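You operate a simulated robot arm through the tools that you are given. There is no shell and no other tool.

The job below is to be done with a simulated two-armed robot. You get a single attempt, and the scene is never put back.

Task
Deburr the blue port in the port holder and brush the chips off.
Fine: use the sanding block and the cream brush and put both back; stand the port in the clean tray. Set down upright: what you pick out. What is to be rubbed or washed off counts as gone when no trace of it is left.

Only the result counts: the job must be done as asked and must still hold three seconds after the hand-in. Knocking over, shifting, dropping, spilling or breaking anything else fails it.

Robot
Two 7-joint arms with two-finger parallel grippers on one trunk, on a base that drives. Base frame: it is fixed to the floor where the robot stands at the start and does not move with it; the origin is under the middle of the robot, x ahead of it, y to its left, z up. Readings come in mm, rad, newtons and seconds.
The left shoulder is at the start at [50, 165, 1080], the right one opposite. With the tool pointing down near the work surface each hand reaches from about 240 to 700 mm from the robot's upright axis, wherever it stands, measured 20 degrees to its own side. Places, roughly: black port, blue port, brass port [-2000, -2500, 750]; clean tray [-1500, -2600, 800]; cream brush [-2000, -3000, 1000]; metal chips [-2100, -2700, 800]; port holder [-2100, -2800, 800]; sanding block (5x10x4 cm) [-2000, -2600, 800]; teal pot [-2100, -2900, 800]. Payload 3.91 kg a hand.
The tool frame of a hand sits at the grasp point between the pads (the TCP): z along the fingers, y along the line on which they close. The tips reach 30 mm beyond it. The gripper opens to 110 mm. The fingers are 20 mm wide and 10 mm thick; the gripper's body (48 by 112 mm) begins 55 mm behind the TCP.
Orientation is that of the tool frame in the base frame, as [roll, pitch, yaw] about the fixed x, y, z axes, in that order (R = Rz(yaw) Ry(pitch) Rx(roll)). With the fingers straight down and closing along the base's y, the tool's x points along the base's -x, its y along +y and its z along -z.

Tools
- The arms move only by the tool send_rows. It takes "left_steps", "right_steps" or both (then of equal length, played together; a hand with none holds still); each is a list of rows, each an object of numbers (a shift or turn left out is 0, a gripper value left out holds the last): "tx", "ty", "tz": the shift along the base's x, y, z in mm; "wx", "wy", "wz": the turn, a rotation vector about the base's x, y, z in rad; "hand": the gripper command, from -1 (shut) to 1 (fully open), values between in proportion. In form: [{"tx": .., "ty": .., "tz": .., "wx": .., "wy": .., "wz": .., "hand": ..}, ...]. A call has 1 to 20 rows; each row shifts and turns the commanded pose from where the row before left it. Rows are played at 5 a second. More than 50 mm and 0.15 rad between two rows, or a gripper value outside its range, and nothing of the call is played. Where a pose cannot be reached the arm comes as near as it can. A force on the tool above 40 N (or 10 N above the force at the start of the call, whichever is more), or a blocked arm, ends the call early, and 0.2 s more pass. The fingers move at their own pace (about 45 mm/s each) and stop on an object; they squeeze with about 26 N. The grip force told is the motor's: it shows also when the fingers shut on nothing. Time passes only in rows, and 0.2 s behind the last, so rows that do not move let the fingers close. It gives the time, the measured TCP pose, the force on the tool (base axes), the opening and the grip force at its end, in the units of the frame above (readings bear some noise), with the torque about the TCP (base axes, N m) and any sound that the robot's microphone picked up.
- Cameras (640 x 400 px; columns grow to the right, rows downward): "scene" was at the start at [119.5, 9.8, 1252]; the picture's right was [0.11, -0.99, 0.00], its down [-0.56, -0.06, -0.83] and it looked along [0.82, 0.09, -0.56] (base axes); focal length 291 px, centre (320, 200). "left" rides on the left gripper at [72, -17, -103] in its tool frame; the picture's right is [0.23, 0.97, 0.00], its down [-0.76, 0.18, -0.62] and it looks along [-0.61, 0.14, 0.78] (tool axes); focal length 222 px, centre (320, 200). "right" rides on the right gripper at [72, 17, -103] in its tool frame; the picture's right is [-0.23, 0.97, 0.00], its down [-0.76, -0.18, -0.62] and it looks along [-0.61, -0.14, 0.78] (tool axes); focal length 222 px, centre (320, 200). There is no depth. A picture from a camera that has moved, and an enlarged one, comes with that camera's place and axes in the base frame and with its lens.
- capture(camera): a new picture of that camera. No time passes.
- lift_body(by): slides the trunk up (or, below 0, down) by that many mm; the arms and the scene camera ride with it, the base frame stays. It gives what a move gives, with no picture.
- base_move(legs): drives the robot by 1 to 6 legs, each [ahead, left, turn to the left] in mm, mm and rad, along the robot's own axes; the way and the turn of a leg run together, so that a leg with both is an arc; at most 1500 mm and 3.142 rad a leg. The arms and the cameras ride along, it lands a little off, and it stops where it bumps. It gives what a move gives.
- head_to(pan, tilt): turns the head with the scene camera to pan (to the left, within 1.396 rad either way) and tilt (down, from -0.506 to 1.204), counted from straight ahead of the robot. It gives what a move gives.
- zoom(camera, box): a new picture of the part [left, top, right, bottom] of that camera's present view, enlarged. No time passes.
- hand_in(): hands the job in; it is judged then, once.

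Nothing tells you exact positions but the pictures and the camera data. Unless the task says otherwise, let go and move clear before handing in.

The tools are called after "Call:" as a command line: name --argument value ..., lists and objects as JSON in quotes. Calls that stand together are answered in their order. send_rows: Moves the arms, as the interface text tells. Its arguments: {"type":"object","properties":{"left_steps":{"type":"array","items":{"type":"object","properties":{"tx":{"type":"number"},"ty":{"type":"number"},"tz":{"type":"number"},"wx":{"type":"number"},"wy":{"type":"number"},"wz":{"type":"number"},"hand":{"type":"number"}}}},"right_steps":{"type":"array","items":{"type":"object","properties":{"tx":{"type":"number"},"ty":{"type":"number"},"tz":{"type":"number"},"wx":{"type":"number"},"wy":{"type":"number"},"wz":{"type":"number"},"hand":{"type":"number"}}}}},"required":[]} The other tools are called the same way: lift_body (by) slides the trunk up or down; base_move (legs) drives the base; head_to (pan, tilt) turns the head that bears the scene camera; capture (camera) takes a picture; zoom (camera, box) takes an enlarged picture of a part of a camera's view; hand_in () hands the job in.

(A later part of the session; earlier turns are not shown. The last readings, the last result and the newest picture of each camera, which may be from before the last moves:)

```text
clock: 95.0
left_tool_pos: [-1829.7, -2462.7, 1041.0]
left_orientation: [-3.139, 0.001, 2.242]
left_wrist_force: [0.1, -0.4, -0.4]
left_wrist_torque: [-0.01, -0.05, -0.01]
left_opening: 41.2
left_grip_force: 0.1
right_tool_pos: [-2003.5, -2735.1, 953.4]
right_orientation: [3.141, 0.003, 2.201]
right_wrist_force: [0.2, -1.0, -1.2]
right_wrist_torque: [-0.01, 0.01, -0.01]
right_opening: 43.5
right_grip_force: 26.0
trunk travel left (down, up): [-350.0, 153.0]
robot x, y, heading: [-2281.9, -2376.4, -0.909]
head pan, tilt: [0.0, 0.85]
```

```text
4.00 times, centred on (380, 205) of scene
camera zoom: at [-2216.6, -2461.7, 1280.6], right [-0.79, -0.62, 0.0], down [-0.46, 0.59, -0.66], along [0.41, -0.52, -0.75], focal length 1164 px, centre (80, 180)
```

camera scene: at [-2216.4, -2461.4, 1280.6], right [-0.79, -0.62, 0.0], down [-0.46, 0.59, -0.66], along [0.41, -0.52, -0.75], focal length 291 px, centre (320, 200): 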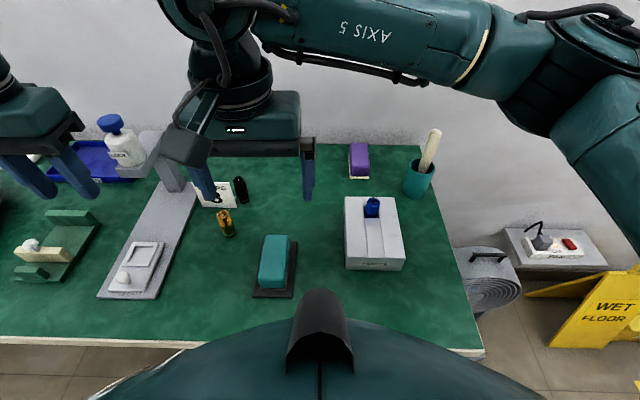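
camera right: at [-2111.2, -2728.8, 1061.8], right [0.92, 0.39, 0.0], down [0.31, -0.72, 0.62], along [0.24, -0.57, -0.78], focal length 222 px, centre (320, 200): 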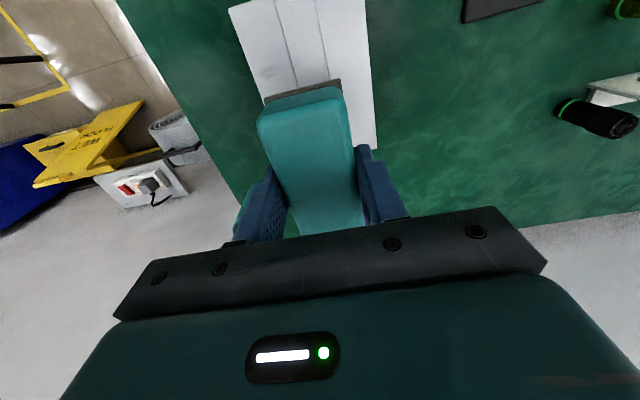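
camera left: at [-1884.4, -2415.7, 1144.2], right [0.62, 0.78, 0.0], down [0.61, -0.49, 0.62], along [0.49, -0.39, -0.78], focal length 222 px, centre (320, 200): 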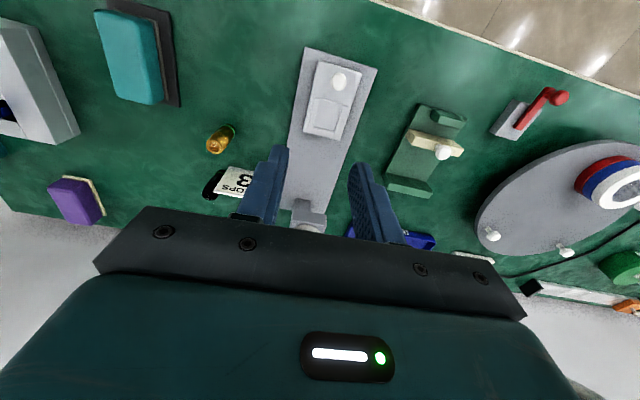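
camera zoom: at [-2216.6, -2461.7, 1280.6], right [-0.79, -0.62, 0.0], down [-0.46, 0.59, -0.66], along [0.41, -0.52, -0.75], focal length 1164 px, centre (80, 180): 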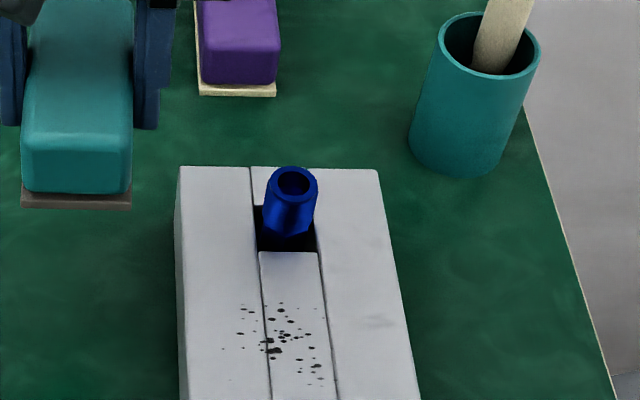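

All burr is gone from the rim. I return the sanding block to its pad.

Call:
send_rows --right_steps '[{"tx": 1.1, "ty": 20}, {"tx": 1.1, "ty": 20}, {"tx": 1.1, "ty": 20}, {"tx": 1.1, "ty": 20}, {"tx": 1.1, "ty": 20}, {"tx": 0.2, "ty": 17.7}, {}, {"tz": -20}, {"tz": -20}, {"tz": -20}, {"tz": -20}, {}]'

Call:
zoom --camera "right" --box '[220, 30, 420, 250]'

Call:
zoom --camera "scene" --box '[220, 220, 320, 310]'

```text
clock: 97.5
left_tool_pos: [-1828.1, -2462.0, 1040.8]
left_orientation: [-3.139, 0.002, 2.242]
left_wrist_force: [1.2, -0.5, 0.0]
left_wrist_torque: [0.01, -0.02, -0.02]
left_opening: 41.3
left_grip_force: 0.0
right_tool_pos: [-1996.9, -2616.9, 872.0]
right_orientation: [3.141, 0.001, 2.203]
right_wrist_force: [0.0, 0.0, -1.8]
right_wrist_torque: [0.0, 0.03, -0.02]
right_opening: 43.7
right_grip_force: 25.7
trunk travel left (down, up): [-350.0, 153.0]
robot x, y, heading: [-2286.9, -2379.6, -0.903]
head pan, tilt: [0.0, 0.85]
```

```text
1.82 times, centred on (320, 140) of right
camera zoom: at [-2024.9, -2548.7, 976.0], right [0.92, 0.39, 0.0], down [0.31, -0.72, 0.62], along [0.24, -0.57, -0.78], focal length 404 px, centre (320, 309)
```

zoom: 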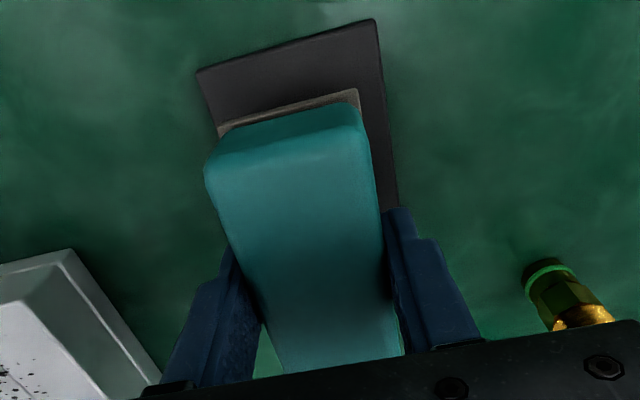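

```text
4.44 times, centred on (270, 265) of scene
camera zoom: at [-2216.4, -2461.5, 1280.6], right [-0.79, -0.62, 0.0], down [-0.46, 0.59, -0.66], along [0.41, -0.52, -0.75], focal length 1294 px, centre (542, -89)
```

zoom: 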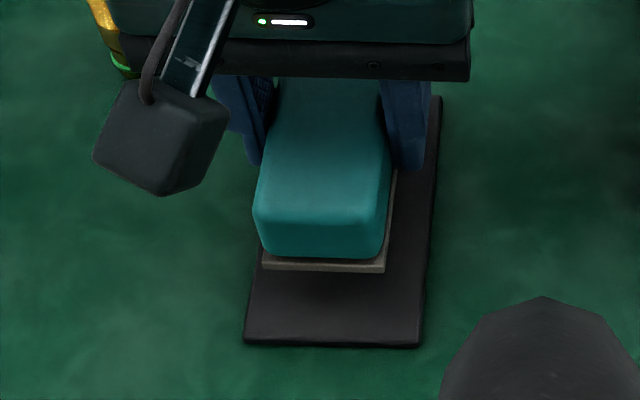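

Call:
send_rows --right_steps '[{"tz": -10}, {"tz": -10}, {"tz": -5}, {"tz": -2}, {}]'

Call:
send_rows --right_steps '[{"tz": -1}, {"tz": -1}, {}]'

```text
clock: 98.8
left_tool_pos: [-1827.3, -2461.4, 1041.6]
left_orientation: [-3.139, -0.001, 2.242]
left_wrist_force: [-0.6, -0.6, 0.0]
left_wrist_torque: [-0.01, 0.02, -0.02]
left_opening: 41.5
left_grip_force: 0.0
right_tool_pos: [-1997.4, -2617.0, 845.7]
right_orientation: [-3.141, 0.001, 2.203]
right_wrist_force: [0.0, 0.4, -0.2]
right_wrist_torque: [0.0, 0.03, 0.0]
right_opening: 43.7
right_grip_force: 26.4
trunk travel left (down, up): [-350.0, 153.0]
robot x, y, heading: [-2287.6, -2378.3, -0.903]
head pan, tilt: [0.0, 0.85]
```

```text
clock: 99.5
left_tool_pos: [-1828.5, -2461.3, 1041.6]
left_orientation: [-3.139, 0.001, 2.239]
left_wrist_force: [-0.3, -0.1, 0.2]
left_wrist_torque: [-0.02, 0.0, -0.01]
left_opening: 41.3
left_grip_force: 0.1
right_tool_pos: [-1996.2, -2618.1, 842.2]
right_orientation: [-3.14, 0.0, 2.203]
right_wrist_force: [0.7, 0.5, -0.5]
right_wrist_torque: [-0.01, 0.02, 0.05]
right_opening: 43.6
right_grip_force: 25.9
trunk travel left (down, up): [-350.0, 153.0]
robot x, y, heading: [-2286.4, -2377.8, -0.903]
head pan, tilt: [0.0, 0.85]
```

Call:
send_rows --right_steps '[{"tz": -1}, {}]'

Call:
zoom --camera "scene" --box '[220, 220, 320, 310]'

```text
clock: 100.2
left_tool_pos: [-1828.6, -2461.6, 1042.5]
left_orientation: [-3.139, 0.0, 2.242]
left_wrist_force: [-0.8, -0.1, -0.1]
left_wrist_torque: [0.0, 0.0, -0.01]
left_opening: 41.4
left_grip_force: 0.0
right_tool_pos: [-1997.6, -2616.4, 841.3]
right_orientation: [3.141, -0.001, 2.203]
right_wrist_force: [-0.7, 0.1, -0.6]
right_wrist_torque: [-0.02, 0.0, 0.01]
right_opening: 43.5
right_grip_force: 25.6
trunk travel left (down, up): [-350.0, 153.0]
robot x, y, heading: [-2285.7, -2374.6, -0.909]
head pan, tilt: [0.0, 0.85]
```

```text
4.44 times, centred on (270, 265) of scene
camera zoom: at [-2216.4, -2461.5, 1280.6], right [-0.79, -0.62, 0.0], down [-0.46, 0.59, -0.66], along [0.41, -0.52, -0.75], focal length 1294 px, centre (542, -89)
```

zoom: 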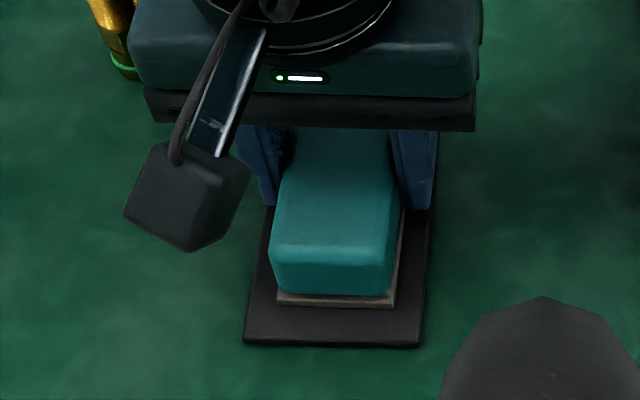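

Call:
send_rows --right_steps '[{"tz": -1}, {}]'

Call:
send_rows --right_steps '[{"tz": -1}, {}]'

```text
clock: 100.8
left_tool_pos: [-1827.7, -2461.1, 1041.4]
left_orientation: [-3.141, 0.003, 2.243]
left_wrist_force: [-0.2, 0.0, 0.1]
left_wrist_torque: [0.02, -0.02, 0.0]
left_opening: 41.2
left_grip_force: 0.1
right_tool_pos: [-1997.8, -2617.6, 841.7]
right_orientation: [-3.141, 0.002, 2.202]
right_wrist_force: [-0.8, -0.2, 6.3]
right_wrist_torque: [-0.28, -0.08, -0.03]
right_opening: 43.6
right_grip_force: 26.2
trunk travel left (down, up): [-350.0, 153.0]
robot x, y, heading: [-2284.2, -2378.0, -0.899]
head pan, tilt: [0.0, 0.85]
```

```text
clock: 101.3
left_tool_pos: [-1828.0, -2461.1, 1041.8]
left_orientation: [-3.141, 0.002, 2.24]
left_wrist_force: [0.2, 0.0, -0.3]
left_wrist_torque: [0.01, -0.01, -0.01]
left_opening: 41.3
left_grip_force: 0.1
right_tool_pos: [-1996.7, -2617.7, 841.9]
right_orientation: [3.138, 0.003, 2.203]
right_wrist_force: [0.4, -1.9, 19.0]
right_wrist_torque: [-0.22, 0.08, 0.02]
right_opening: 43.3
right_grip_force: 25.9
trunk travel left (down, up): [-350.0, 153.0]
robot x, y, heading: [-2286.5, -2373.6, -0.901]
head pan, tilt: [0.0, 0.85]
```

The block is seated. I ease off the pressure, open and rise.

Call:
send_rows --right_steps '[{"tz": 1}, {"hand": 0.42}, {}, {}, {}, {"tz": 15}, {"tz": 30}, {"tz": 40}, {"tz": 40}]'

Call:
zoom --camera "right" --box '[240, 20, 400, 200]'

Call:
capture --camera "scene"

```text
clock: 103.3
left_tool_pos: [-1827.0, -2461.7, 1041.7]
left_orientation: [-3.14, 0.0, 2.242]
left_wrist_force: [-0.1, -1.0, -0.1]
left_wrist_torque: [0.01, -0.01, 0.02]
left_opening: 41.3
left_grip_force: 0.1
right_tool_pos: [-1997.1, -2617.9, 966.5]
right_orientation: [-3.141, 0.0, 2.203]
right_wrist_force: [-0.2, 0.3, -0.8]
right_wrist_torque: [-0.01, 0.01, 0.0]
right_opening: 78.2
right_grip_force: 0.0
trunk travel left (down, up): [-350.0, 153.0]
robot x, y, heading: [-2281.9, -2380.5, -0.899]
head pan, tilt: [0.0, 0.85]
```

```text
2.22 times, centred on (320, 110) of right
camera zoom: at [-2025.4, -2548.4, 1070.3], right [0.92, 0.39, 0.0], down [0.31, -0.72, 0.62], along [0.24, -0.57, -0.78], focal length 494 px, centre (320, 400)
```

zoom: 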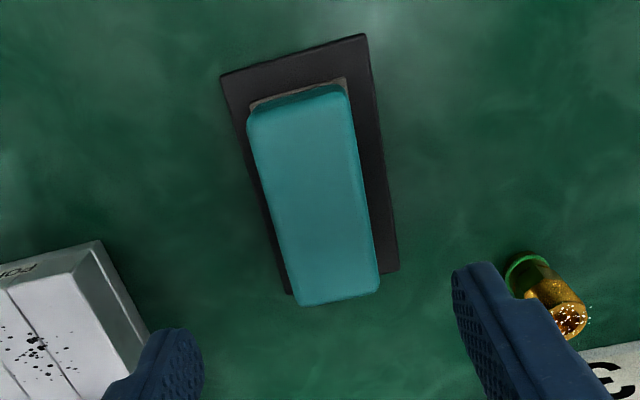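

```text
taken
camera scene: at [-2216.5, -2461.3, 1280.6], right [-0.79, -0.62, 0.0], down [-0.46, 0.59, -0.66], along [0.41, -0.52, -0.75], focal length 291 px, centre (320, 200)
```

scene: 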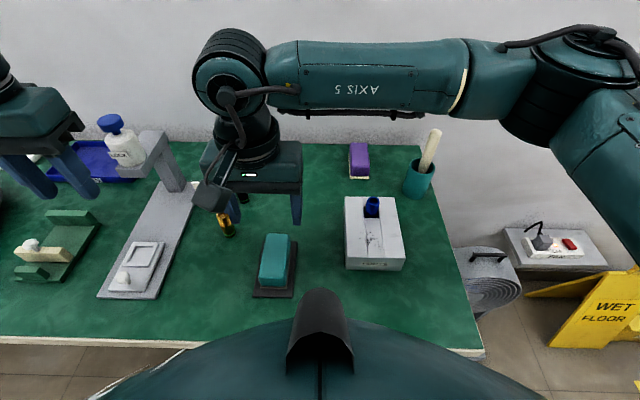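

The block is back on its pad. Next the brush: I bring the right hand high up near the teal pot at about [-2116, -2928] to measure the handle.

Call:
send_rows --right_steps '[{"tz": 41}, {"tz": 41}, {"tz": 41}, {"tz": 41}, {"tx": -20, "ty": -32.2}, {"tx": -20, "ty": -32.2}, {"tx": -20, "ty": -32.2}, {"tx": -20, "ty": -32.2}, {"tx": -20, "ty": -32.2}, {"tx": -20, "ty": -32.2}, {"tx": -20, "ty": -32.2}, {"tx": -20, "ty": -32.2}, {}]'

Call:
capture --camera "right"

Call:
capture --camera "scene"

```text
clock: 106.2
left_tool_pos: [-1826.2, -2462.0, 1041.9]
left_orientation: [-3.141, 0.001, 2.241]
left_wrist_force: [0.3, -0.8, -0.6]
left_wrist_torque: [-0.05, -0.01, -0.01]
left_opening: 41.3
left_grip_force: 0.2
right_tool_pos: [-2157.4, -2876.1, 1128.6]
right_orientation: [-3.14, 0.0, 2.204]
right_wrist_force: [0.2, 0.5, 0.2]
right_wrist_torque: [0.02, -0.03, 0.02]
right_opening: 78.2
right_grip_force: 0.1
trunk travel left (down, up): [-350.0, 153.0]
robot x, y, heading: [-2284.1, -2374.6, -0.905]
head pan, tilt: [0.0, 0.85]
```

```text
taken
camera right: at [-2186.1, -2807.1, 1232.4], right [0.92, 0.39, 0.0], down [0.31, -0.72, 0.62], along [0.24, -0.57, -0.78], focal length 222 px, centre (320, 200)
```

right: 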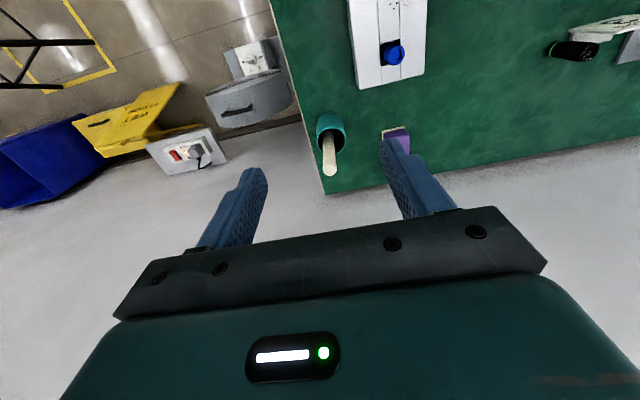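

```text
taken
camera scene: at [-2216.2, -2461.3, 1280.6], right [-0.79, -0.62, 0.0], down [-0.47, 0.59, -0.66], along [0.41, -0.52, -0.75], focal length 291 px, centre (320, 200)
```

scene: 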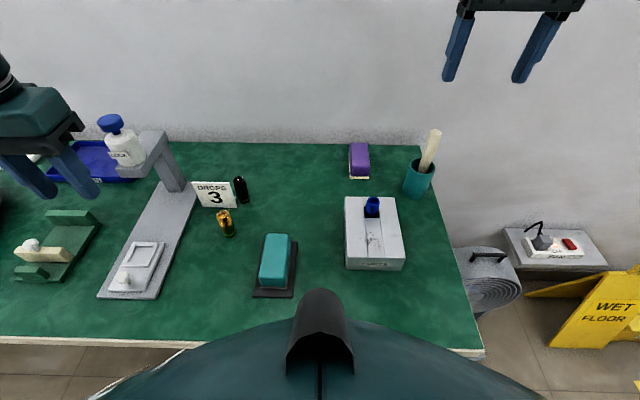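

Call:
zoom --camera "right" --box '[290, 90, 410, 200]'

Call:
zoom --camera "scene" --box '[390, 115, 450, 205]'

```text
3.64 times, centred on (350, 145) of right
camera zoom: at [-2186.1, -2807.1, 1232.4], right [0.92, 0.39, 0.0], down [0.31, -0.72, 0.62], along [0.24, -0.57, -0.78], focal length 808 px, centre (211, 400)
```

zoom: 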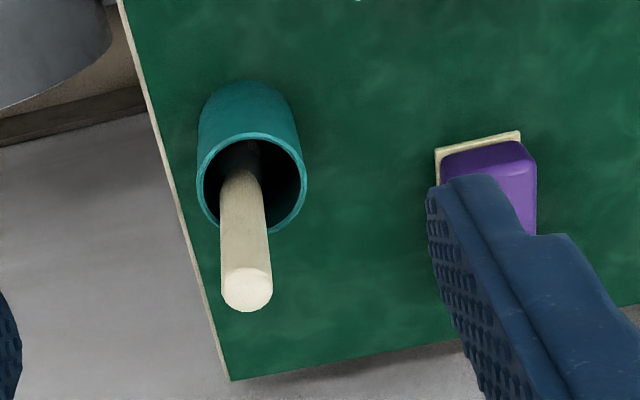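

```text
4.44 times, centred on (420, 160) of scene
camera zoom: at [-2216.2, -2461.3, 1280.6], right [-0.79, -0.62, 0.0], down [-0.47, 0.59, -0.66], along [0.41, -0.52, -0.75], focal length 1294 px, centre (-124, 378)
```

zoom: 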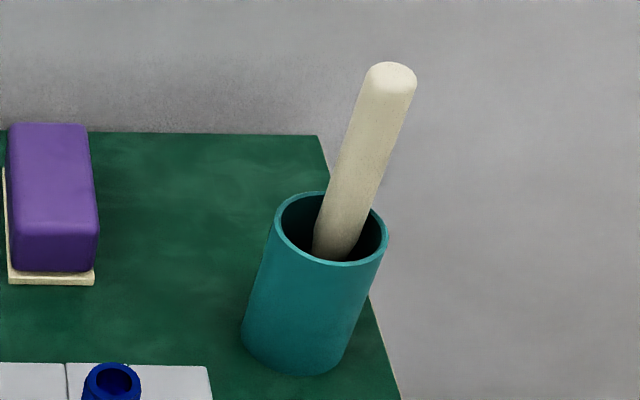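

The brush is nearly vertical with its top at about [-2107, -2953, 956], handle ~20 mm thick, pot rim z≈876. I move over it and re-measure.

Call:
send_rows --right_steps '[{"tx": 16.8, "ty": -25.8, "hand": 0.1}, {"tx": 16.8, "ty": -25.8}, {"tx": 16.8, "ty": -25.7}, {"tz": -40}, {"tz": -40}, {}]'

Call:
capture --camera "right"

Call:
zoom --camera "scene" --box '[370, 75, 490, 205]'

```text
clock: 107.5
left_tool_pos: [-1828.1, -2463.6, 1041.1]
left_orientation: [-3.14, 0.0, 2.241]
left_wrist_force: [0.4, 0.4, 0.1]
left_wrist_torque: [0.03, -0.01, -0.01]
left_opening: 41.4
left_grip_force: 0.0
right_tool_pos: [-2106.0, -2952.9, 1048.8]
right_orientation: [3.141, 0.002, 2.202]
right_wrist_force: [-0.3, -0.6, -0.7]
right_wrist_torque: [0.01, 0.02, 0.01]
right_opening: 60.6
right_grip_force: 0.0
trunk travel left (down, up): [-350.0, 153.0]
robot x, y, heading: [-2286.1, -2378.3, -0.903]
head pan, tilt: [0.0, 0.85]
```

```text
taken
camera right: at [-2135.3, -2883.8, 1152.7], right [0.92, 0.39, 0.0], down [0.31, -0.72, 0.62], along [0.25, -0.57, -0.78], focal length 222 px, centre (320, 200)
```

right: 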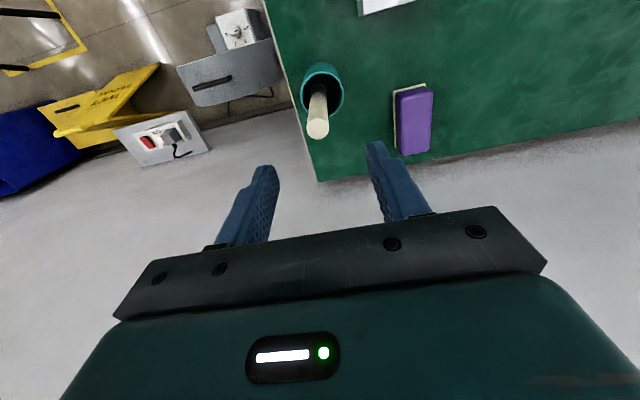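

```text
3.08 times, centred on (430, 140) of scene
camera zoom: at [-2216.4, -2461.4, 1280.6], right [-0.79, -0.62, 0.0], down [-0.46, 0.59, -0.66], along [0.41, -0.52, -0.75], focal length 896 px, centre (-18, 385)
```

zoom: 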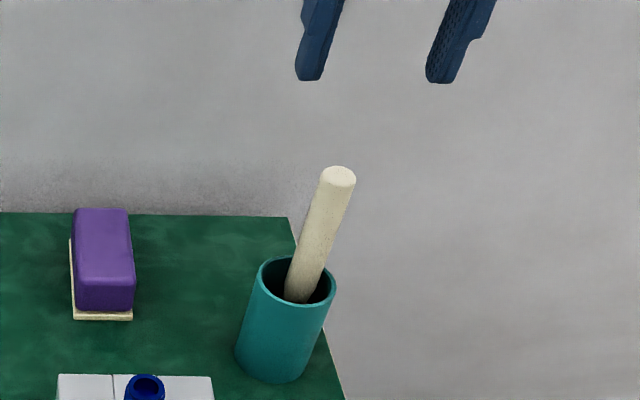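

Call:
zoom --camera "right" --box '[280, 50, 360, 150]'

```text
4.00 times, centred on (320, 100) of right
camera zoom: at [-2135.3, -2883.8, 1152.7], right [0.92, 0.39, 0.0], down [0.31, -0.72, 0.62], along [0.25, -0.57, -0.78], focal length 888 px, centre (320, 600)
```

zoom: 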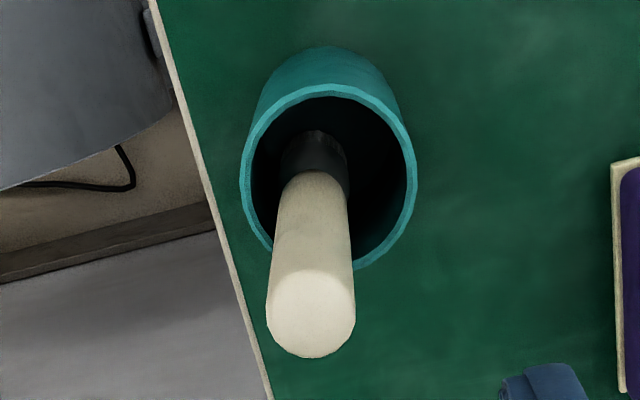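

The handle is vertical and centred within 1 mm. I descend to grip it above the pot rim and close.

Call:
send_rows --right_steps '[{"tx": -0.3, "ty": -1.2, "tz": -30}, {"tz": -35}, {"tz": -35}, {"tz": -24}, {}, {"hand": -1}, {}, {}, {}, {}]'

Call:
zoom --camera "scene" --box '[370, 75, 490, 205]'

```text
clock: 109.8
left_tool_pos: [-1828.6, -2461.5, 1041.0]
left_orientation: [-3.14, 0.002, 2.241]
left_wrist_force: [-0.1, -0.7, -0.1]
left_wrist_torque: [0.01, -0.01, -0.01]
left_opening: 41.1
left_grip_force: 0.0
right_tool_pos: [-2107.1, -2952.9, 925.4]
right_orientation: [-3.141, 0.001, 2.204]
right_wrist_force: [0.1, 0.9, 0.5]
right_wrist_torque: [0.03, -0.02, 0.01]
right_opening: 19.7
right_grip_force: 25.6
trunk travel left (down, up): [-350.0, 153.0]
robot x, y, heading: [-2286.2, -2374.8, -0.909]
head pan, tilt: [0.0, 0.85]
```

```text
3.08 times, centred on (430, 140) of scene
camera zoom: at [-2216.4, -2461.5, 1280.6], right [-0.79, -0.62, 0.0], down [-0.46, 0.59, -0.66], along [0.41, -0.52, -0.75], focal length 896 px, centre (-18, 385)
```

zoom: 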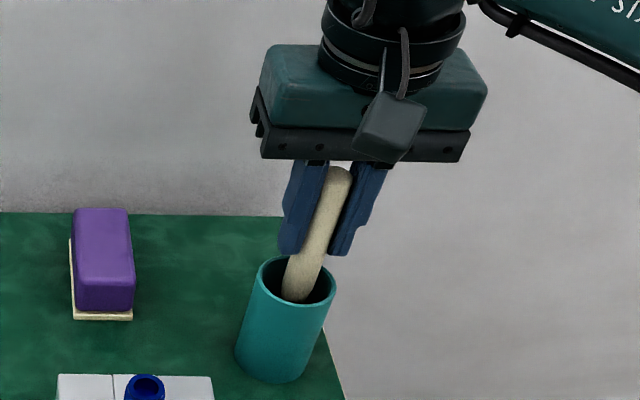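

Gripped. I lift straight up, gently, and check.

Call:
send_rows --right_steps '[{"tz": 4}, {"tz": 8}, {"tz": 10}, {"tz": 10}, {"tz": 10}, {"tz": 10}, {"tz": 10}, {"tz": 10}, {"tz": 10}, {"tz": 10}, {"tz": 10}, {"tz": 10}, {"tz": 10}, {}]'

Call:
zoom --camera "scene" --box '[370, 55, 490, 205]'

Call:
capture --camera "right"

```text
clock: 112.8
left_tool_pos: [-1828.0, -2462.2, 1040.9]
left_orientation: [-3.14, -0.001, 2.24]
left_wrist_force: [0.5, 0.5, -0.7]
left_wrist_torque: [0.0, 0.01, 0.0]
left_opening: 41.3
left_grip_force: 0.1
right_tool_pos: [-2106.8, -2953.4, 1047.9]
right_orientation: [-3.14, 0.0, 2.203]
right_wrist_force: [0.2, 0.1, -1.1]
right_wrist_torque: [-0.01, 0.0, 0.02]
right_opening: 19.6
right_grip_force: 26.0
trunk travel left (down, up): [-350.0, 153.0]
robot x, y, heading: [-2284.3, -2376.4, -0.905]
head pan, tilt: [0.0, 0.85]
```

```text
2.67 times, centred on (430, 130) of scene
camera zoom: at [-2216.4, -2461.5, 1280.6], right [-0.79, -0.62, 0.0], down [-0.46, 0.59, -0.66], along [0.41, -0.52, -0.75], focal length 776 px, centre (27, 387)
```

zoom: 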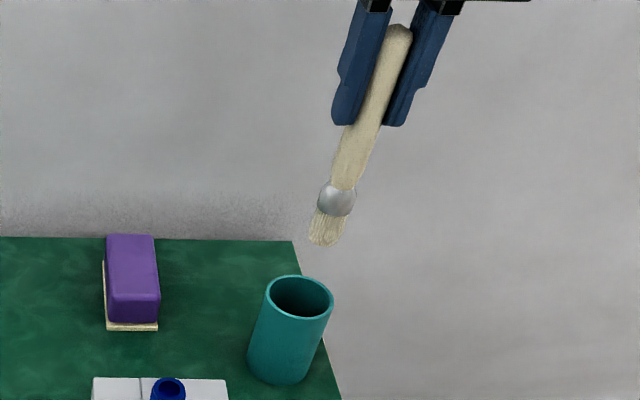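

```text
taken
camera right: at [-2135.6, -2885.3, 1151.3], right [0.92, 0.39, 0.0], down [0.31, -0.72, 0.62], along [0.24, -0.57, -0.78], focal length 222 px, centre (320, 200)
```

right: 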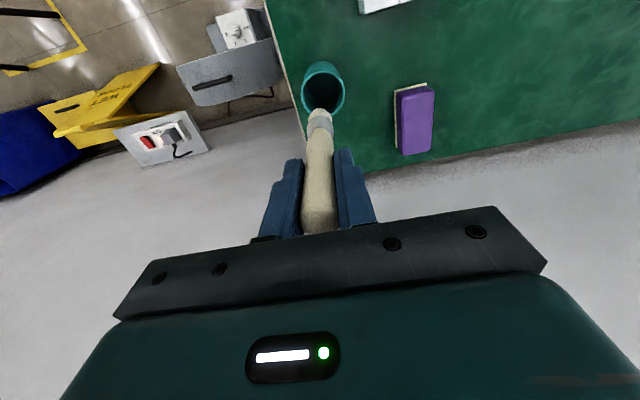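

The brush is out of the pot, bristles down, tip about 119–123 mm below the TCP. The chips lie on the holder top around [-2106, -2740]; I carry the brush there.

Call:
send_rows --right_steps '[{"ty": 20}, {"ty": 30}, {"ty": 30}, {"ty": 30}, {"ty": 30}, {"ty": 30}, {"ty": 30}, {"ty": 13.4}, {"tz": -20}, {"tz": -20}, {"tz": -15}, {}]'

Call:
zoom --camera "scene" --box '[330, 145, 430, 275]'

Call:
zoom --camera "right" --box '[240, 20, 420, 200]'

```text
clock: 115.3
left_tool_pos: [-1828.3, -2462.1, 1041.4]
left_orientation: [-3.138, -0.001, 2.241]
left_wrist_force: [0.1, 0.9, -0.2]
left_wrist_torque: [-0.01, -0.01, -0.04]
left_opening: 41.3
left_grip_force: 0.0
right_tool_pos: [-2107.0, -2739.3, 992.3]
right_orientation: [3.14, -0.002, 2.205]
right_wrist_force: [0.0, 0.5, -0.3]
right_wrist_torque: [0.04, -0.01, 0.02]
right_opening: 19.6
right_grip_force: 26.1
trunk travel left (down, up): [-350.0, 153.0]
robot x, y, heading: [-2287.3, -2378.5, -0.903]
head pan, tilt: [0.0, 0.85]
```

```text
3.08 times, centred on (380, 210) of scene
camera zoom: at [-2216.4, -2461.5, 1280.6], right [-0.79, -0.62, 0.0], down [-0.46, 0.59, -0.66], along [0.41, -0.52, -0.75], focal length 896 px, centre (135, 169)
```

zoom: 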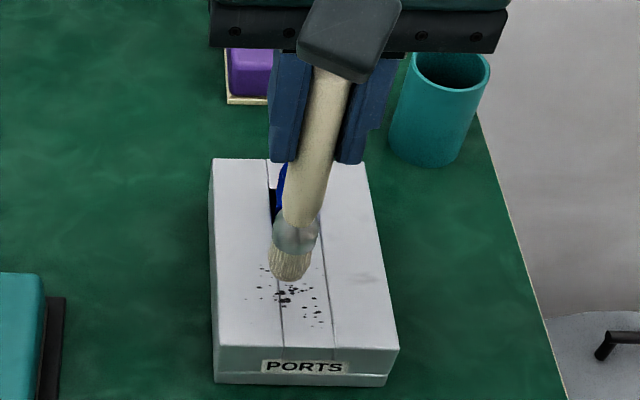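

```text
2.22 times, centred on (330, 110) of right
camera zoom: at [-2135.8, -2671.8, 1096.1], right [0.92, 0.39, 0.0], down [0.31, -0.72, 0.62], along [0.25, -0.57, -0.78], focal length 494 px, centre (298, 400)
```

zoom: 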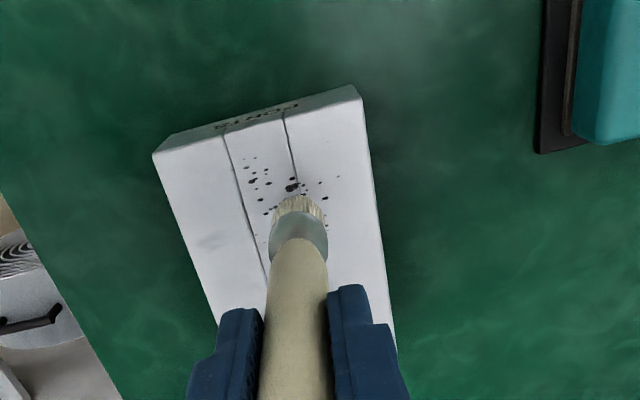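

The bristles hover over the chips patch (about 45×45 mm). I move to its far side and feel down for light contact.

Call:
send_rows --right_steps '[{"tx": 11.1, "ty": -14.1}, {"tz": -10}, {"tz": -4}, {"tz": -2}, {}]'

Call:
send_rows --right_steps '[{"tz": -1.5}, {"tz": -1.5}, {}]'

Call:
zoom --camera "right" --box '[240, 20, 420, 200]'

```text
clock: 116.5
left_tool_pos: [-1828.9, -2461.7, 1041.1]
left_orientation: [-3.14, 0.001, 2.242]
left_wrist_force: [0.4, -0.1, -1.0]
left_wrist_torque: [0.0, 0.04, -0.01]
left_opening: 41.0
left_grip_force: 0.1
right_tool_pos: [-2095.7, -2755.1, 977.2]
right_orientation: [-3.141, 0.0, 2.202]
right_wrist_force: [0.1, -0.6, -0.6]
right_wrist_torque: [-0.01, 0.02, 0.01]
right_opening: 19.8
right_grip_force: 26.1
trunk travel left (down, up): [-350.0, 153.0]
robot x, y, heading: [-2286.6, -2377.1, -0.903]
head pan, tilt: [0.0, 0.85]
```

```text
clock: 117.3
left_tool_pos: [-1827.1, -2462.1, 1042.9]
left_orientation: [-3.14, -0.001, 2.242]
left_wrist_force: [0.4, -0.2, 0.0]
left_wrist_torque: [0.01, 0.0, 0.01]
left_opening: 41.2
left_grip_force: 0.1
right_tool_pos: [-2095.4, -2754.3, 973.6]
right_orientation: [3.142, 0.002, 2.202]
right_wrist_force: [-0.2, 0.3, -1.1]
right_wrist_torque: [-0.01, 0.0, 0.02]
right_opening: 19.6
right_grip_force: 26.0
trunk travel left (down, up): [-350.0, 153.0]
robot x, y, heading: [-2285.3, -2374.5, -0.907]
head pan, tilt: [0.0, 0.85]
```

```text
2.22 times, centred on (330, 110) of right
camera zoom: at [-2124.3, -2686.0, 1077.3], right [0.92, 0.39, 0.0], down [0.31, -0.72, 0.62], along [0.24, -0.57, -0.78], focal length 494 px, centre (298, 400)
```

zoom: 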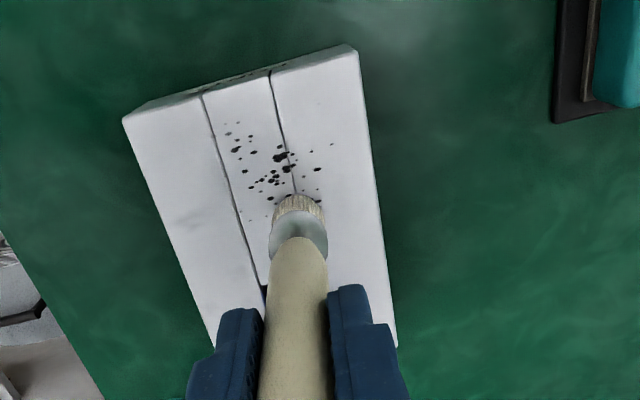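

Call:
send_rows --right_steps '[{"tz": -1.5}, {"tz": -1.5}, {}]'

Call:
send_rows --right_steps '[{"tz": -1}, {"tz": -1}, {}]'

```text
clock: 118.2
left_tool_pos: [-1828.4, -2461.7, 1041.2]
left_orientation: [-3.141, 0.002, 2.241]
left_wrist_force: [0.2, -0.2, 0.4]
left_wrist_torque: [0.02, -0.01, -0.04]
left_opening: 41.3
left_grip_force: 0.0
right_tool_pos: [-2096.0, -2754.2, 970.2]
right_orientation: [3.141, 0.002, 2.202]
right_wrist_force: [0.3, -0.9, 2.6]
right_wrist_torque: [-0.14, 0.12, -0.03]
right_opening: 20.0
right_grip_force: 26.1
trunk travel left (down, up): [-350.0, 153.0]
robot x, y, heading: [-2286.9, -2382.0, -0.905]
head pan, tilt: [0.0, 0.85]
```

```text
clock: 119.0
left_tool_pos: [-1828.3, -2460.0, 1042.0]
left_orientation: [-3.139, 0.002, 2.242]
left_wrist_force: [0.5, -0.2, 0.1]
left_wrist_torque: [0.02, -0.01, -0.01]
left_opening: 41.2
left_grip_force: 0.1
right_tool_pos: [-2095.3, -2753.1, 969.6]
right_orientation: [3.139, 0.003, 2.201]
right_wrist_force: [-2.0, 0.6, 17.6]
right_wrist_torque: [0.23, -0.05, 0.05]
right_opening: 19.6
right_grip_force: 25.7
trunk travel left (down, up): [-350.0, 153.0]
robot x, y, heading: [-2287.3, -2374.2, -0.905]
head pan, tilt: [0.0, 0.85]
```

Contact at about 18 N is a bit hard; I ease off 1 mm and sweep towards myself over the chips, then look.

Call:
send_rows --right_steps '[{"tz": 1}, {"tx": -6.2, "ty": 7.9}, {"tx": -6.2, "ty": 7.9}, {"tx": -6.2, "ty": 7.9}, {"tx": -6.2, "ty": 7.9}, {"tx": -6.2, "ty": 7.9}, {}]'

Call:
zoom --camera "right" --box '[240, 20, 420, 200]'

Call:
zoom --camera "scene" --box '[330, 145, 430, 275]'

```text
clock: 120.5
left_tool_pos: [-1828.6, -2461.6, 1042.1]
left_orientation: [-3.139, 0.0, 2.241]
left_wrist_force: [-0.1, -0.2, 0.6]
left_wrist_torque: [-0.01, -0.01, 0.02]
left_opening: 41.2
left_grip_force: 0.0
right_tool_pos: [-2127.3, -2714.7, 968.4]
right_orientation: [3.141, -0.002, 2.204]
right_wrist_force: [1.0, -1.1, 7.5]
right_wrist_torque: [0.07, -0.34, 0.0]
right_opening: 19.6
right_grip_force: 26.0
trunk travel left (down, up): [-350.0, 153.0]
robot x, y, heading: [-2286.4, -2375.8, -0.904]
head pan, tilt: [0.0, 0.85]
```

```text
2.22 times, centred on (330, 110) of right
camera zoom: at [-2155.5, -2645.6, 1072.8], right [0.92, 0.39, 0.0], down [0.31, -0.72, 0.62], along [0.24, -0.57, -0.78], focal length 494 px, centre (298, 400)
```

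zoom: 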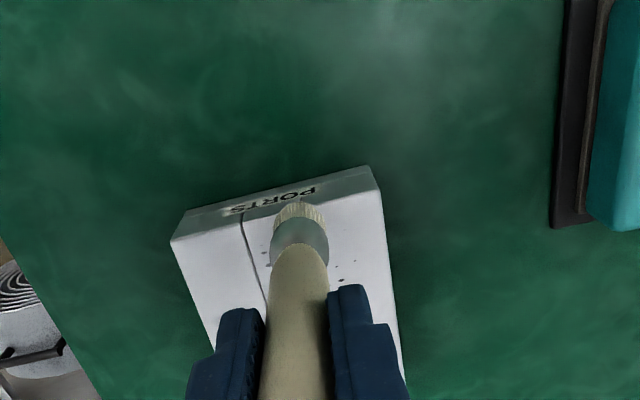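

```text
3.08 times, centred on (380, 210) of scene
camera zoom: at [-2216.5, -2461.1, 1280.5], right [-0.79, -0.62, 0.0], down [-0.46, 0.59, -0.66], along [0.41, -0.52, -0.75], focal length 896 px, centre (135, 169)
```

zoom: 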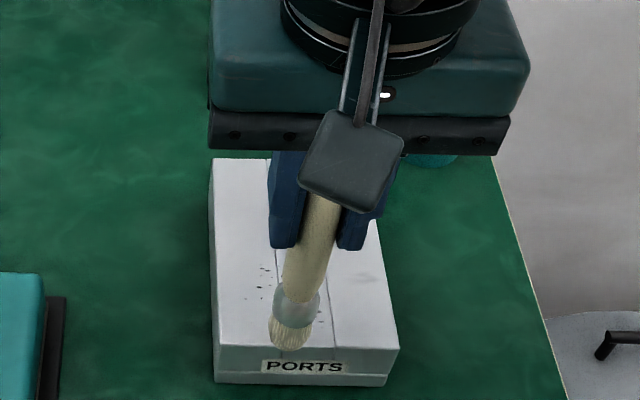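

The swept lane is clean. I sweep the lanes left and right of it.

Call:
send_rows --right_steps '[{"tx": 5.5, "ty": 4.3}, {"tx": 5.5, "ty": 4.3}, {"tx": 6.2, "ty": -7.9}, {"tx": 6.2, "ty": -7.9}, {"tx": 6.2, "ty": -7.9}, {"tx": 6.2, "ty": -7.9}, {"tx": 6.2, "ty": -7.9}, {"tx": -6, "ty": -4.6}, {"tx": -6, "ty": -4.6}, {"tx": -5.5, "ty": -4.3}, {"tx": -5.5, "ty": -4.3}, {"tx": -6.2, "ty": 7.9}, {"tx": -6.2, "ty": 7.9}, {"tx": -6.2, "ty": 7.9}, {"tx": -6.2, "ty": 7.9}, {"tx": -6.2, "ty": 7.9}, {"tz": 10}, {"tz": 20}]'

Call:
zoom --camera "right" --box '[200, 0, 440, 240]'

Call:
zoom --camera "scene" --box '[330, 145, 430, 275]'

```text
clock: 124.3
left_tool_pos: [-1827.8, -2461.5, 1041.1]
left_orientation: [-3.139, -0.001, 2.242]
left_wrist_force: [0.6, 0.3, -0.9]
left_wrist_torque: [-0.01, 0.0, -0.01]
left_opening: 41.2
left_grip_force: 0.0
right_tool_pos: [-2138.5, -2724.5, 999.7]
right_orientation: [3.141, 0.001, 2.203]
right_wrist_force: [0.8, 0.3, -0.2]
right_wrist_torque: [0.0, 0.02, 0.02]
right_opening: 19.7
right_grip_force: 26.0
trunk travel left (down, up): [-350.0, 153.0]
robot x, y, heading: [-2290.0, -2377.2, -0.901]
head pan, tilt: [0.0, 0.85]
```

```text
1.67 times, centred on (320, 120) of right
camera zoom: at [-2167.6, -2655.4, 1103.7], right [0.92, 0.39, 0.0], down [0.31, -0.72, 0.62], along [0.24, -0.57, -0.78], focal length 370 px, centre (320, 333)
```

zoom: 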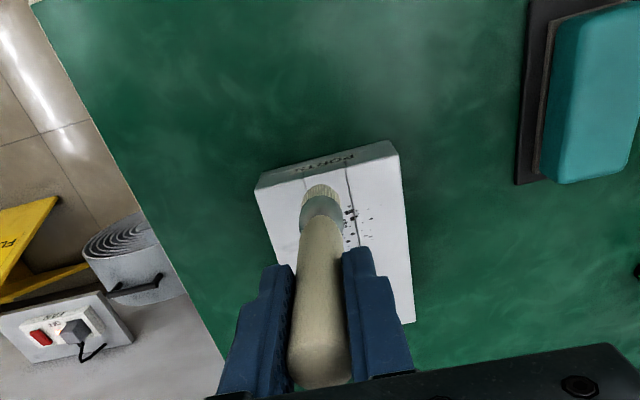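

```text
3.08 times, centred on (380, 210) of scene
camera zoom: at [-2216.4, -2461.4, 1280.6], right [-0.79, -0.62, 0.0], down [-0.46, 0.59, -0.66], along [0.41, -0.52, -0.75], focal length 896 px, centre (135, 169)
```

zoom: 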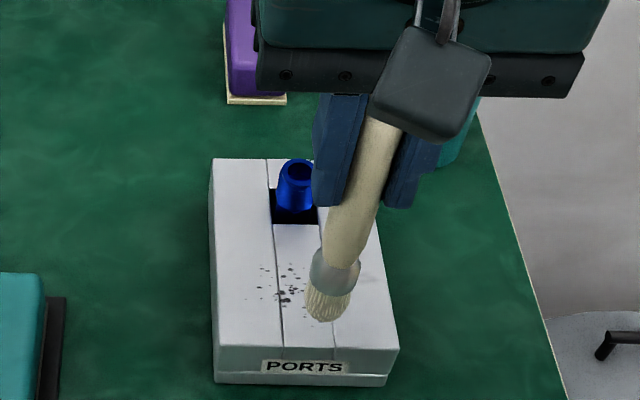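

Some chips remain; I move the brush aside to see properly.

Call:
send_rows --right_steps '[{"tz": 20, "tx": -30, "ty": -24}, {"tx": -30, "ty": -24}, {}]'

Call:
zoom --camera "scene" --box '[340, 185, 410, 275]'

Call:
zoom --camera "right" --box '[300, 40, 460, 200]'

```text
clock: 125.2
left_tool_pos: [-1827.3, -2461.5, 1042.3]
left_orientation: [-3.139, -0.001, 2.242]
left_wrist_force: [0.0, 0.4, -0.9]
left_wrist_torque: [0.0, -0.04, 0.01]
left_opening: 41.2
left_grip_force: 0.1
right_tool_pos: [-2199.2, -2772.1, 1020.1]
right_orientation: [-3.141, 0.0, 2.201]
right_wrist_force: [0.1, -0.5, -0.7]
right_wrist_torque: [-0.01, -0.02, 0.0]
right_opening: 19.8
right_grip_force: 25.5
trunk travel left (down, up): [-350.0, 153.0]
robot x, y, heading: [-2286.2, -2376.6, -0.902]
head pan, tilt: [0.0, 0.85]
```

```text
4.44 times, centred on (375, 230) of scene
camera zoom: at [-2216.2, -2461.4, 1280.6], right [-0.79, -0.62, 0.0], down [-0.47, 0.59, -0.66], along [0.41, -0.52, -0.75], focal length 1294 px, centre (76, 67)
```

zoom: 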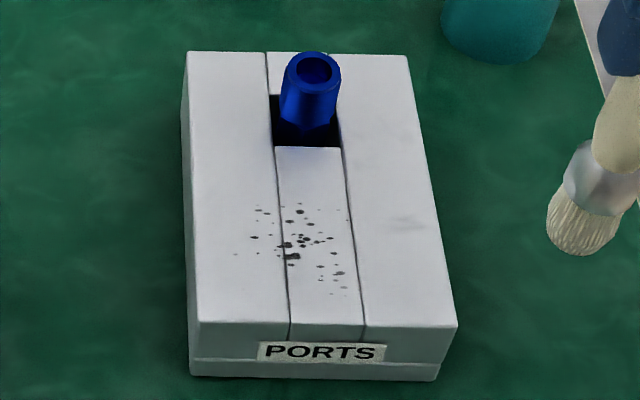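

```text
2.50 times, centred on (380, 120) of right
camera zoom: at [-2228.4, -2703.6, 1124.1], right [0.92, 0.39, 0.0], down [0.31, -0.72, 0.62], along [0.24, -0.57, -0.78], focal length 555 px, centre (170, 400)
```

zoom: 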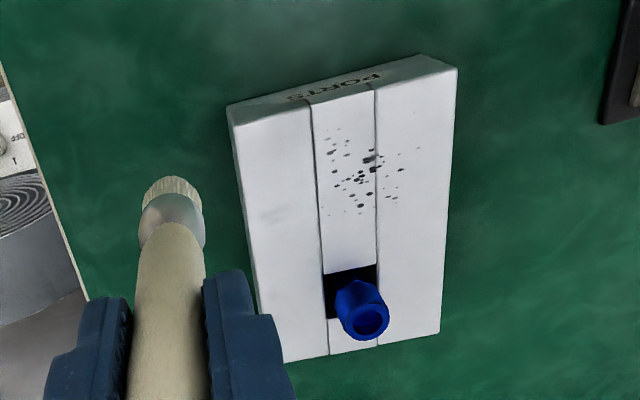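

The chips have faded but need more strokes. I go back and brush the patch repeatedly in lanes.

Call:
send_rows --right_steps '[{"tx": 30.5, "ty": 0.9}, {"tx": 30.5, "ty": 0.9}, {"tx": 30.4, "ty": 1}, {"tz": -25}, {"tz": -20}, {"tz": -5.3}, {"tx": -9.9, "ty": 12.6}, {"tx": -9.9, "ty": 12.6}, {"tx": -9.9, "ty": 12.6}, {"tx": 9.9, "ty": -12.6}, {"tx": 9.9, "ty": -12.6}, {"tx": 9.9, "ty": -12.6}, {"tx": -9.9, "ty": 12.6}, {"tx": -9.9, "ty": 12.6}, {"tx": -9.9, "ty": 12.6}, {"tx": 6.3, "ty": 4.9}, {"tx": 9.9, "ty": -12.6}, {"tx": 9.9, "ty": -12.6}, {"tx": 9.9, "ty": -12.6}]'

Call:
send_rows --right_steps '[{"tx": -9.9, "ty": 12.6}, {"tx": -9.9, "ty": 12.6}, {"tx": -9.9, "ty": 12.6}, {"tx": 9.9, "ty": -12.6}, {"tx": 9.9, "ty": -12.6}, {"tx": 9.9, "ty": -12.6}, {"tx": 6.3, "ty": 4.9}, {"tx": -9.9, "ty": 12.6}, {"tx": -9.9, "ty": 12.6}, {"tx": -9.9, "ty": 12.6}, {"tx": 9.9, "ty": -12.6}, {"tx": 9.9, "ty": -12.6}, {"tx": 9.9, "ty": -12.6}, {"tx": -9.9, "ty": 12.6}, {"tx": -9.9, "ty": 12.6}, {"tx": -9.9, "ty": 12.6}]'

Call:
zoom --camera "scene" --box '[330, 145, 430, 275]'

Call:
zoom --camera "right" --box '[240, 20, 420, 200]'

```text
clock: 129.2
left_tool_pos: [-1827.4, -2462.1, 1040.0]
left_orientation: [-3.139, 0.002, 2.24]
left_wrist_force: [0.0, -0.3, 0.2]
left_wrist_torque: [0.03, -0.01, -0.01]
left_opening: 41.1
left_grip_force: 0.0
right_tool_pos: [-2100.1, -2764.2, 968.7]
right_orientation: [3.141, 0.0, 2.203]
right_wrist_force: [-0.1, 0.5, -1.0]
right_wrist_torque: [-0.02, 0.04, 0.03]
right_opening: 19.3
right_grip_force: 26.0
trunk travel left (down, up): [-350.0, 153.0]
robot x, y, heading: [-2282.0, -2377.8, -0.907]
head pan, tilt: [0.0, 0.85]
```

```text
clock: 132.6
left_tool_pos: [-1828.4, -2461.5, 1042.7]
left_orientation: [-3.141, 0.001, 2.241]
left_wrist_force: [0.2, 1.1, -0.3]
left_wrist_torque: [-0.02, 0.05, -0.02]
left_opening: 41.2
left_grip_force: 0.2
right_tool_pos: [-2124.8, -2722.1, 970.1]
right_orientation: [3.14, -0.001, 2.202]
right_wrist_force: [0.7, 0.5, 0.5]
right_wrist_torque: [0.03, 0.04, 0.02]
right_opening: 20.2
right_grip_force: 26.1
trunk travel left (down, up): [-350.0, 153.0]
robot x, y, heading: [-2287.8, -2376.6, -0.901]
head pan, tilt: [0.0, 0.85]
```

```text
3.08 times, centred on (380, 210) of scene
camera zoom: at [-2216.5, -2461.4, 1280.6], right [-0.79, -0.62, 0.0], down [-0.46, 0.59, -0.66], along [0.41, -0.52, -0.75], focal length 896 px, centre (135, 169)
```

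zoom: 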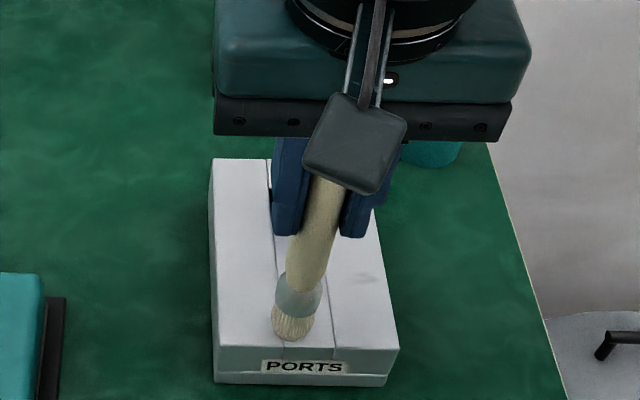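

```text
2.22 times, centred on (330, 110) of right
camera zoom: at [-2153.0, -2652.7, 1073.1], right [0.92, 0.39, 0.0], down [0.31, -0.72, 0.62], along [0.24, -0.57, -0.78], focal length 494 px, centre (298, 400)
```

zoom: 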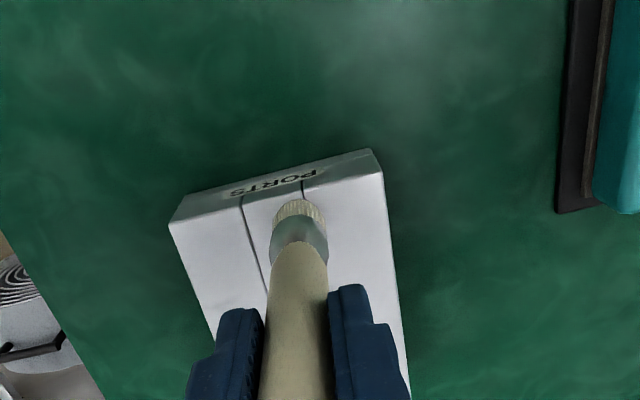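

No chips are visible now. I lift the brush, step aside and inspect closely.

Call:
send_rows --right_steps '[{"tz": 15}, {"tz": 35}, {"tx": -25, "ty": -20}, {"tx": -30, "ty": -24}, {"tx": -25, "ty": -20}, {}]'

Call:
zoom --camera "scene" --box '[340, 185, 410, 275]'

Call:
zoom --camera "right" --box '[300, 40, 460, 200]'

```text
clock: 133.9
left_tool_pos: [-1827.4, -2461.6, 1040.9]
left_orientation: [-3.141, -0.001, 2.243]
left_wrist_force: [-0.4, -0.1, -1.0]
left_wrist_torque: [0.0, 0.0, 0.0]
left_opening: 41.3
left_grip_force: 0.1
right_tool_pos: [-2204.4, -2786.6, 1019.5]
right_orientation: [3.14, 0.0, 2.204]
right_wrist_force: [-0.4, -1.0, -0.8]
right_wrist_torque: [-0.05, 0.02, 0.05]
right_opening: 19.8
right_grip_force: 25.8
trunk travel left (down, up): [-350.0, 153.0]
robot x, y, heading: [-2283.5, -2376.9, -0.904]
head pan, tilt: [0.0, 0.85]
```

```text
4.44 times, centred on (375, 230) of scene
camera zoom: at [-2216.2, -2461.4, 1280.6], right [-0.79, -0.62, 0.0], down [-0.47, 0.59, -0.66], along [0.41, -0.52, -0.75], focal length 1294 px, centre (76, 67)
```

zoom: 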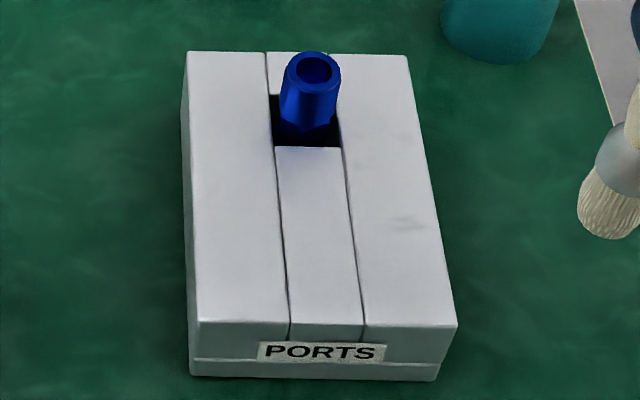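

```text
2.50 times, centred on (380, 120) of right
camera zoom: at [-2233.4, -2717.8, 1123.3], right [0.92, 0.39, 0.0], down [0.31, -0.72, 0.62], along [0.24, -0.57, -0.78], focal length 555 px, centre (170, 400)
```

zoom: 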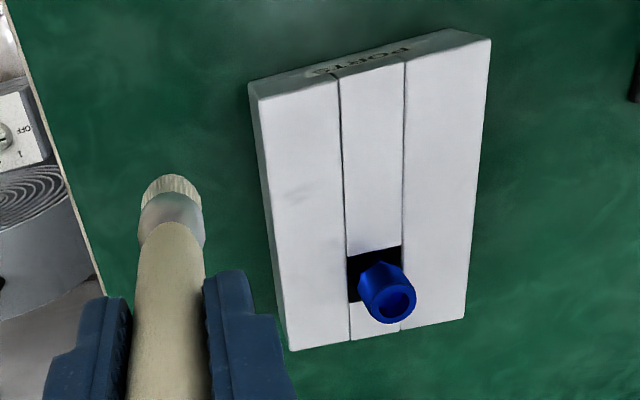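

All chips are gone. I bring the brush back above the teal pot.

Call:
send_rows --right_steps '[{"tz": 28}, {"tx": 16.2, "ty": -26.9}, {"tx": 16.2, "ty": -26.9}, {"tx": 16.2, "ty": -26.9}, {"tx": 16.2, "ty": -26.9}, {"tx": 16.2, "ty": -26.9}, {"tx": 16.2, "ty": -26.9}, {}]'

Call:
zoom --camera "right" --box '[260, 40, 380, 160]'

Call:
zoom --camera "scene" --box '[370, 55, 490, 205]'

```text
clock: 135.8
left_tool_pos: [-1828.2, -2461.5, 1041.8]
left_orientation: [-3.141, 0.001, 2.241]
left_wrist_force: [-0.2, 0.8, 0.1]
left_wrist_torque: [0.02, -0.01, -0.03]
left_opening: 41.1
left_grip_force: 0.1
right_tool_pos: [-2106.7, -2946.1, 1047.8]
right_orientation: [-3.141, 0.0, 2.203]
right_wrist_force: [-0.4, 0.1, 0.0]
right_wrist_torque: [-0.01, 0.03, -0.02]
right_opening: 19.6
right_grip_force: 25.5
trunk travel left (down, up): [-350.0, 153.0]
robot x, y, heading: [-2283.4, -2373.1, -0.906]
head pan, tilt: [0.0, 0.85]
```

```text
3.33 times, centred on (320, 100) of right
camera zoom: at [-2135.5, -2879.0, 1151.1], right [0.92, 0.39, 0.0], down [0.31, -0.72, 0.62], along [0.24, -0.57, -0.78], focal length 740 px, centre (320, 533)
```

zoom: 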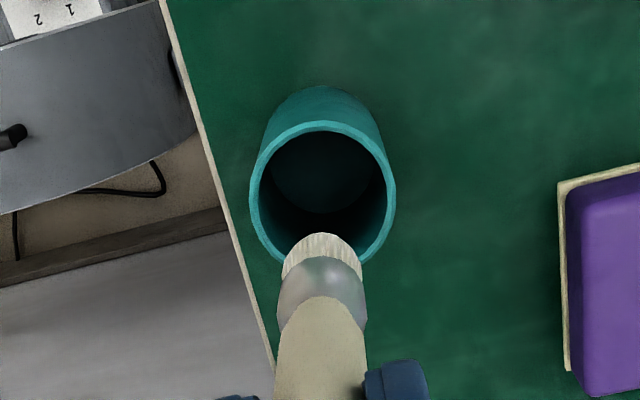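

```text
2.67 times, centred on (430, 130) of scene
camera zoom: at [-2216.5, -2461.5, 1280.6], right [-0.79, -0.62, 0.0], down [-0.46, 0.59, -0.66], along [0.41, -0.52, -0.75], focal length 776 px, centre (27, 387)
```

zoom: 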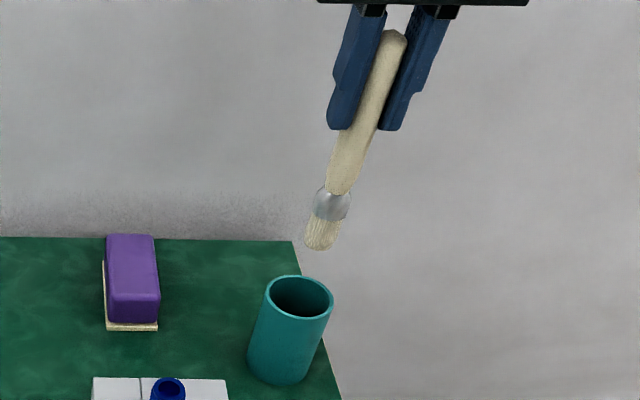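

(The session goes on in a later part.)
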